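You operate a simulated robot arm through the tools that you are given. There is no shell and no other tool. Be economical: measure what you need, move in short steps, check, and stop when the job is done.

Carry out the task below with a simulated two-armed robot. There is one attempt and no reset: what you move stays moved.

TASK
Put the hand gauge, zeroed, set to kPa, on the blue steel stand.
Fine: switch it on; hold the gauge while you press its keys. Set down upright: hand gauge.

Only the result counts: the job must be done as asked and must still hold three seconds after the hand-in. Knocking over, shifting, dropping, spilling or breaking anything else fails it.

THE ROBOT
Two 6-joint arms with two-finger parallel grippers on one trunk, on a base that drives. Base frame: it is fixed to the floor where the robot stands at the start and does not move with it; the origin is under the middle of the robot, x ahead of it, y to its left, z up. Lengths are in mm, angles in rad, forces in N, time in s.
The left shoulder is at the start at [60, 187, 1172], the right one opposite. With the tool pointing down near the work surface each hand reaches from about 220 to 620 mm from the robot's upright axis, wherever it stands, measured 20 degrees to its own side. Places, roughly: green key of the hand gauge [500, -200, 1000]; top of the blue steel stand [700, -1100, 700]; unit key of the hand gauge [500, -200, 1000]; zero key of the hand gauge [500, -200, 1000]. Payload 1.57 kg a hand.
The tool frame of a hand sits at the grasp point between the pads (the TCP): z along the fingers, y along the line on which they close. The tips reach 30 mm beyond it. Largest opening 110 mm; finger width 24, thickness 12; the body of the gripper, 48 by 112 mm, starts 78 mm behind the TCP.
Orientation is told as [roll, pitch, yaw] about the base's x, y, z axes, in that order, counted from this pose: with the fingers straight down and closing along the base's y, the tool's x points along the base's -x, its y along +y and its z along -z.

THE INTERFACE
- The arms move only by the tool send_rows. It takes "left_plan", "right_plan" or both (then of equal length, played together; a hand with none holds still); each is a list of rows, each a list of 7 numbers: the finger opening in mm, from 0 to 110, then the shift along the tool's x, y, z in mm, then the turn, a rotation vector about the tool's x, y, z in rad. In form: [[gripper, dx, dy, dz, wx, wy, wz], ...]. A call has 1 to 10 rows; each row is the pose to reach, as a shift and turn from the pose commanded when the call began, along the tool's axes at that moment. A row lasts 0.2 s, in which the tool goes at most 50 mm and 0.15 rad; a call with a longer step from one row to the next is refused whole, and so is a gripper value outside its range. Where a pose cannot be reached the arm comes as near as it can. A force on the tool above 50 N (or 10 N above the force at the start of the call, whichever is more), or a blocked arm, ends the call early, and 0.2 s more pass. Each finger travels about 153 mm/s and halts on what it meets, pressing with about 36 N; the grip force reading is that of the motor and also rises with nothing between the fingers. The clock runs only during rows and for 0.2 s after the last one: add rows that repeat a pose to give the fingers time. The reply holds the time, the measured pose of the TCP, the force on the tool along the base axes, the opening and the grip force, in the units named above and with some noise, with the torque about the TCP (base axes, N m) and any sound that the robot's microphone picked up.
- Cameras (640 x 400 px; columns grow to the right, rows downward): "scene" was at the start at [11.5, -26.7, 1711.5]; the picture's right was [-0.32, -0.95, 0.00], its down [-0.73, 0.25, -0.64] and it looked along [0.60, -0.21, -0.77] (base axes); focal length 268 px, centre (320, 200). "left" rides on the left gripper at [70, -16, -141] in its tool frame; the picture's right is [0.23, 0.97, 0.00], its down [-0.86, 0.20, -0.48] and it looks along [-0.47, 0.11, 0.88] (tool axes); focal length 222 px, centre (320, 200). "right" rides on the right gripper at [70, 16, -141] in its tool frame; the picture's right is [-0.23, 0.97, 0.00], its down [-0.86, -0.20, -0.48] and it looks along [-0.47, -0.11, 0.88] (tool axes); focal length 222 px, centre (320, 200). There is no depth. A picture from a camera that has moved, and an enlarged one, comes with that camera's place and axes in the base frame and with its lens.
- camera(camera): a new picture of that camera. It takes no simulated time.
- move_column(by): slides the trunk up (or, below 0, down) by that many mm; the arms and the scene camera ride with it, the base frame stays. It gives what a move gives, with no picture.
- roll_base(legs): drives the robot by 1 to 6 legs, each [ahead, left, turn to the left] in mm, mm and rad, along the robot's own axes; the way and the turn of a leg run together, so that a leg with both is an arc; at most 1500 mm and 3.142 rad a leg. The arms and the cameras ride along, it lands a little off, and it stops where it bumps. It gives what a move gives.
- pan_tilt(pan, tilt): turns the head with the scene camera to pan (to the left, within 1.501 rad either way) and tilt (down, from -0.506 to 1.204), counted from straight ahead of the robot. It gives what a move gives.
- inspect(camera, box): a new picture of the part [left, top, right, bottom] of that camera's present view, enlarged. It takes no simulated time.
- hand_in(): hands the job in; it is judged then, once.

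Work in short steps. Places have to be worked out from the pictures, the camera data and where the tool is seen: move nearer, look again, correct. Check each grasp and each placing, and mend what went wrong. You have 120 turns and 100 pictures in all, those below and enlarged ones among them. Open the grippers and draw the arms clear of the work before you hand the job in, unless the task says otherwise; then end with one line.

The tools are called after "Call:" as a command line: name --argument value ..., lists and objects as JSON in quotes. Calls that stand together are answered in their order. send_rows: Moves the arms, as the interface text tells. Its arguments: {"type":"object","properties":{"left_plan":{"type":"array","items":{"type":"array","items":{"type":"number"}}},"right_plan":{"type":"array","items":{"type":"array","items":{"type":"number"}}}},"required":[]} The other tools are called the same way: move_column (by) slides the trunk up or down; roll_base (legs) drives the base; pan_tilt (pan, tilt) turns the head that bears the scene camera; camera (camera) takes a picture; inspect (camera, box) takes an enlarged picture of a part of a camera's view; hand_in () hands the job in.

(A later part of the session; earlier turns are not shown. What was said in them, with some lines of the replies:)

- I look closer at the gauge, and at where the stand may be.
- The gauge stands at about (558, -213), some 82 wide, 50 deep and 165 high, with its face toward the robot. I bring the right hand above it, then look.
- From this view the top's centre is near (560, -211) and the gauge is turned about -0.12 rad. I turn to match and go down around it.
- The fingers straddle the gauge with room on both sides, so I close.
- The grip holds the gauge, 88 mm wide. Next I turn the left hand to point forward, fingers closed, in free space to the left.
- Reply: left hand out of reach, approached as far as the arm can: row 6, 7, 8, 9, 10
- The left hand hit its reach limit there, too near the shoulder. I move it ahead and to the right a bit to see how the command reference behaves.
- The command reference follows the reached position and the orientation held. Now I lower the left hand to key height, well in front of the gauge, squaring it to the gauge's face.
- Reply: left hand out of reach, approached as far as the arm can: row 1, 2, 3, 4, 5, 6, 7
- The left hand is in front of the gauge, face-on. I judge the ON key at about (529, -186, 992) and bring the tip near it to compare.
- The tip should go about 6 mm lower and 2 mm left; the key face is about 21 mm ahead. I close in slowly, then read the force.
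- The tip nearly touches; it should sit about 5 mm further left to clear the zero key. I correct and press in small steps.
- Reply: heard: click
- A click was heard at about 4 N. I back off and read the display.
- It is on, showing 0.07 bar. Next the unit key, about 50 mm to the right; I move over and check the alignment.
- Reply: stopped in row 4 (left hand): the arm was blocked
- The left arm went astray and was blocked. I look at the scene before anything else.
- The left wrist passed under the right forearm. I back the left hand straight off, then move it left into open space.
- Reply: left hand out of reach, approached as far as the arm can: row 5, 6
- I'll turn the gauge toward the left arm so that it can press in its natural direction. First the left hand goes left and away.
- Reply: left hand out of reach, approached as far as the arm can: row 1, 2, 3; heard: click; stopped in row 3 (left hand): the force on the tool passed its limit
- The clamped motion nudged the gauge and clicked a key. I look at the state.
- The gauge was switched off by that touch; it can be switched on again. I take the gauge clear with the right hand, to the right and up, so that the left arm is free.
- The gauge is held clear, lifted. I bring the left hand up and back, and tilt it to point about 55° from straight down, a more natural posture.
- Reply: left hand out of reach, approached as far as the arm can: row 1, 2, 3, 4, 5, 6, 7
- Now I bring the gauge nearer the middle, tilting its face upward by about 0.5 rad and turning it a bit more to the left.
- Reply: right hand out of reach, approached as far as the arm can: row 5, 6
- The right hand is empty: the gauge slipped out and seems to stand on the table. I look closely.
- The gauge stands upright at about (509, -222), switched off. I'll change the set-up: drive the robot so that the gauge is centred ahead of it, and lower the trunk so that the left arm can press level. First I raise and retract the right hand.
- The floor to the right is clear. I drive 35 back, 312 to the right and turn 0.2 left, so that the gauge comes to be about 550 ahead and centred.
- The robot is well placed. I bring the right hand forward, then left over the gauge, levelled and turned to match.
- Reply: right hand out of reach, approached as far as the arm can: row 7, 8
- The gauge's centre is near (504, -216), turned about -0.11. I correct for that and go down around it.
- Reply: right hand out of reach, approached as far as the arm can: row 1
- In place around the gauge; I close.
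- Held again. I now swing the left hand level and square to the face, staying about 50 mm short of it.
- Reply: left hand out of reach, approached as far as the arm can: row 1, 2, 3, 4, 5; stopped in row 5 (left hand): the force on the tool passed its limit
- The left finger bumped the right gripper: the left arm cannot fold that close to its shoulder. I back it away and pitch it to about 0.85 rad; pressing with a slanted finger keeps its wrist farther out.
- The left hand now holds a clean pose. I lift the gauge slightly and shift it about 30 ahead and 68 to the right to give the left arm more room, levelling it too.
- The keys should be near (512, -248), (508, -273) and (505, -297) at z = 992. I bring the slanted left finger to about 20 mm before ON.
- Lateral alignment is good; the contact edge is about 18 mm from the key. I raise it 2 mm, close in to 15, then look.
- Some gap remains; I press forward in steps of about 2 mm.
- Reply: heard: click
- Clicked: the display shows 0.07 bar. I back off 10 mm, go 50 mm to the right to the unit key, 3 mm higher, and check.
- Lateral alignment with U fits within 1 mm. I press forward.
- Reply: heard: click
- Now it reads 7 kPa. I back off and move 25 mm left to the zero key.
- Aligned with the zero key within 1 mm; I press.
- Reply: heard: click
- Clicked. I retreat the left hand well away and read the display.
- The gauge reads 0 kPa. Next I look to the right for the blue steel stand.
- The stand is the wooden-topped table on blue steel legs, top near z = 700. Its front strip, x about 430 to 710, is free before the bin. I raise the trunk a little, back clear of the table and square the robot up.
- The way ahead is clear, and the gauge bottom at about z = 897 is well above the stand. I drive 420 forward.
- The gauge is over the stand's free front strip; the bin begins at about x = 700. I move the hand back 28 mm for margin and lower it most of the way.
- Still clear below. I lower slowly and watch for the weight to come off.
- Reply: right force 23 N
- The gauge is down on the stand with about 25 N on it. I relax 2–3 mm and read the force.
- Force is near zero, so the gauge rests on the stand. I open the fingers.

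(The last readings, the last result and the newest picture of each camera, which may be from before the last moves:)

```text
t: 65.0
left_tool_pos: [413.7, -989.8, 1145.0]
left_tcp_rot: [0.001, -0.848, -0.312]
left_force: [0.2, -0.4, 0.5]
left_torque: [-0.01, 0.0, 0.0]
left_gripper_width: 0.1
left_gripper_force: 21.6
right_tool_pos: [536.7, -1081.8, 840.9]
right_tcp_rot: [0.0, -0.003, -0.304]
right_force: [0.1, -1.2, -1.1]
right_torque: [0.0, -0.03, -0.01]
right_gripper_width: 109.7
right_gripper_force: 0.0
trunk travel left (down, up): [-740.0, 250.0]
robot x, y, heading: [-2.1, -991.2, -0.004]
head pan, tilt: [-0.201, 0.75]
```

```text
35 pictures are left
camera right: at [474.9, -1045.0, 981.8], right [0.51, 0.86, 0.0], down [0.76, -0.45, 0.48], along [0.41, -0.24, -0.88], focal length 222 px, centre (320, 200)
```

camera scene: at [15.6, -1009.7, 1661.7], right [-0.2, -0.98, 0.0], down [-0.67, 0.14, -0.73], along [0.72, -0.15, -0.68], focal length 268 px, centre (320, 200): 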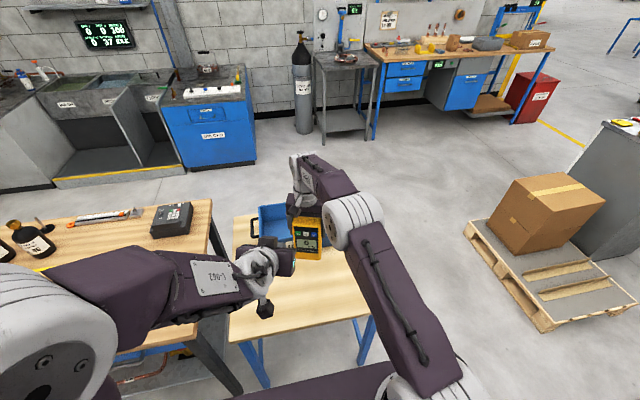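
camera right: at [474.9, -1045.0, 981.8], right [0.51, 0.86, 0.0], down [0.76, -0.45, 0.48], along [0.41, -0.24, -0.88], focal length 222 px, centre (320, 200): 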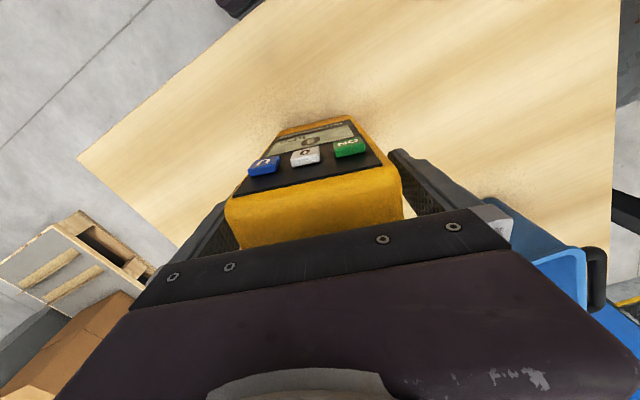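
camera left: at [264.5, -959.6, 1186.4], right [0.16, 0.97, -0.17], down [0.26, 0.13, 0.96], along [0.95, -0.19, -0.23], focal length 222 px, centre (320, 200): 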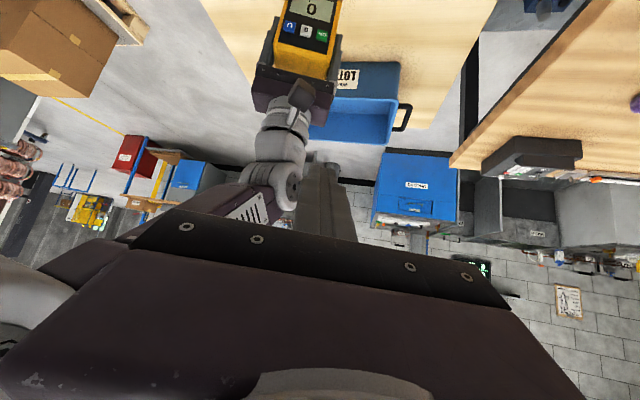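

Both fingers are free of the gauge, which stands. I lift straight up.

Call:
send_rows --right_plan '[[110, 0, 0, -15, 0, 0, 0], [110, 0, 0, -40, 0, 0, 0], [110, 0, 0, -75, 0, 0, 0], [110, 0, 0, -115, 0, 0, 0], [110, 0, 0, -155, 0, 0, 0], [110, 0, 0, -195, 0, 0, 0], [110, 30, 0, -230, 0, 0, 0]]'

Call:
roll_base --legs '[[-250, 0, 0]]'

Call:
camera --camera "right"

Call:
camera --camera "scene"

```text
t: 66.6
left_tool_pos: [412.0, -989.6, 1144.4]
left_tcp_rot: [0.0, -0.85, -0.314]
left_force: [-0.6, -0.7, -0.2]
left_torque: [0.01, 0.06, 0.01]
left_gripper_width: 0.1
left_gripper_force: 20.7
right_tool_pos: [503.0, -1071.9, 1072.4]
right_tcp_rot: [0.0, -0.003, -0.302]
right_force: [-0.7, 0.5, -0.5]
right_torque: [0.0, -0.06, -0.03]
right_gripper_width: 110.2
right_gripper_force: 0.1
trunk travel left (down, up): [-740.0, 250.0]
robot x, y, heading: [-3.5, -990.0, -0.001]
head pan, tilt: [-0.201, 0.75]
```

```text
t: 68.4
left_tool_pos: [165.0, -988.6, 1143.4]
left_tcp_rot: [0.001, -0.846, -0.312]
left_force: [-0.3, 0.5, -0.9]
left_torque: [0.03, 0.0, 0.02]
left_gripper_width: 0.0
left_gripper_force: 21.2
right_tool_pos: [256.7, -1071.0, 1070.2]
right_tcp_rot: [-0.001, 0.001, -0.303]
right_force: [-0.5, 0.2, -0.3]
right_torque: [0.02, 0.01, 0.0]
right_gripper_width: 109.8
right_gripper_force: 0.1
trunk travel left (down, up): [-740.0, 250.0]
robot x, y, heading: [-256.0, -991.7, -0.008]
head pan, tilt: [-0.201, 0.75]
```

```text
34 pictures are left
camera right: at [196.0, -1034.2, 1210.9], right [0.51, 0.86, 0.0], down [0.76, -0.45, 0.48], along [0.41, -0.24, -0.88], focal length 222 px, centre (320, 200)
```

right: 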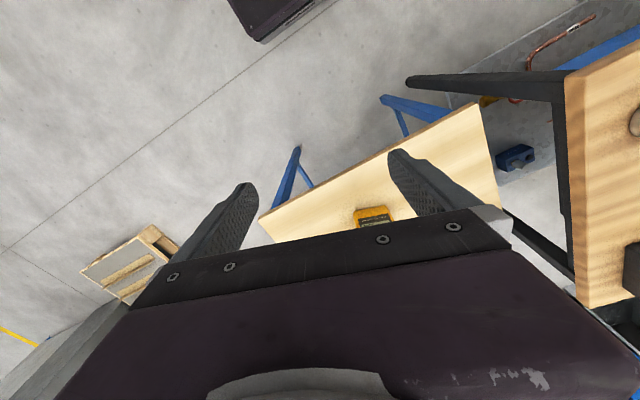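

```text
33 pictures are left
camera scene: at [-232.2, -1008.7, 1661.6], right [-0.2, -0.98, 0.0], down [-0.67, 0.14, -0.73], along [0.72, -0.15, -0.68], focal length 268 px, centre (320, 200)
```

scene: 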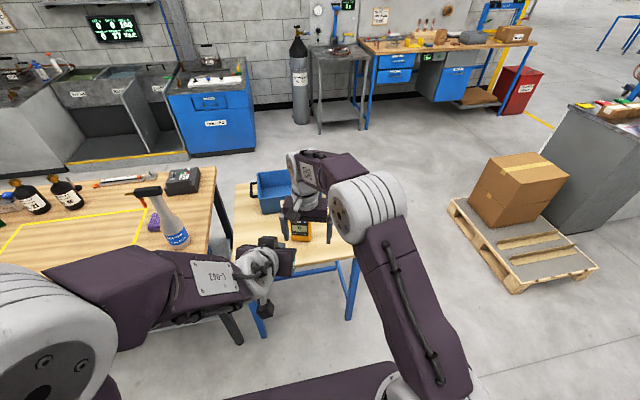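

I check that the gauge is upright and the display still reads correctly.

Call:
inspect --camera "scene" --box '[260, 200, 340, 250]'

Call:
inspect --camera "left" --box '[200, 0, 440, 150]'

```text
8.00 times, centred on (300, 225) of scene
camera zoom: at [-232.2, -1008.7, 1661.6], right [-0.2, -0.98, 0.0], down [-0.67, 0.14, -0.73], along [0.72, -0.15, -0.68], focal length 2141 px, centre (480, 0)
```

zoom: 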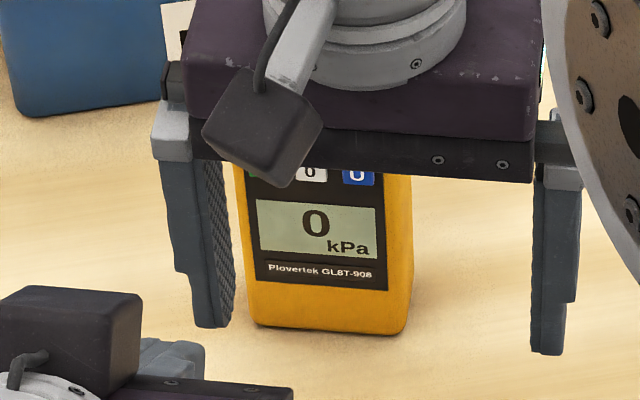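

```text
2.67 times, centred on (320, 75) of left
camera zoom: at [15.4, -958.4, 1186.2], right [0.16, 0.97, -0.17], down [0.26, 0.13, 0.96], along [0.95, -0.19, -0.23], focal length 592 px, centre (320, 533)
```

zoom: 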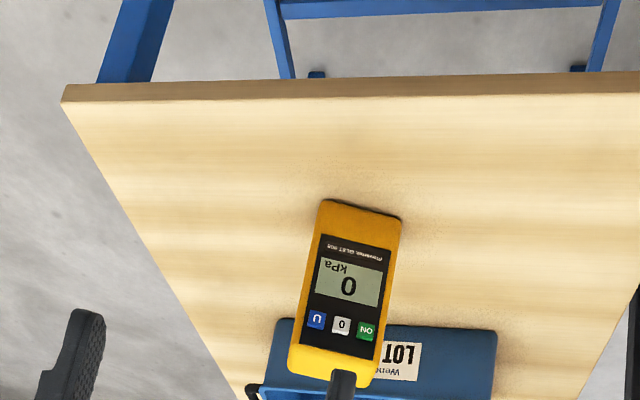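

The gauge stands upright on the stand showing 0 kPa, and the bin is untouched. I open the left gripper in free space, then hand in.

Call:
send_rows --left_plan '[[40, 0, 0, 0, 0, 0, 0], [80, 0, 0, 0, 0, 0, 0], [80, 0, 0, 0, 0, 0, 0]]'

Call:
hand_in

```text
t: 69.2
left_tool_pos: [164.0, -989.2, 1144.0]
left_tcp_rot: [0.001, -0.848, -0.313]
left_force: [0.2, 0.4, 0.5]
left_torque: [-0.03, 0.01, -0.04]
left_gripper_width: 80.0
left_gripper_force: 0.1
right_tool_pos: [256.2, -1071.1, 1070.7]
right_tcp_rot: [0.0, -0.001, -0.305]
right_force: [-0.6, 0.0, -0.4]
right_torque: [-0.02, -0.04, 0.01]
right_gripper_width: 110.1
right_gripper_force: 0.1
trunk travel left (down, up): [-740.0, 250.0]
robot x, y, heading: [-252.7, -990.1, -0.008]
head pan, tilt: [-0.201, 0.75]
```

```text
The job is handed in.
```

The hand gauge is on, zeroed and set to kPa (reading 0 kPa), and stands upright on the blue steel stand; on the way it slipped from the right hand once and landed upright on the table, and I saw nothing else moved.
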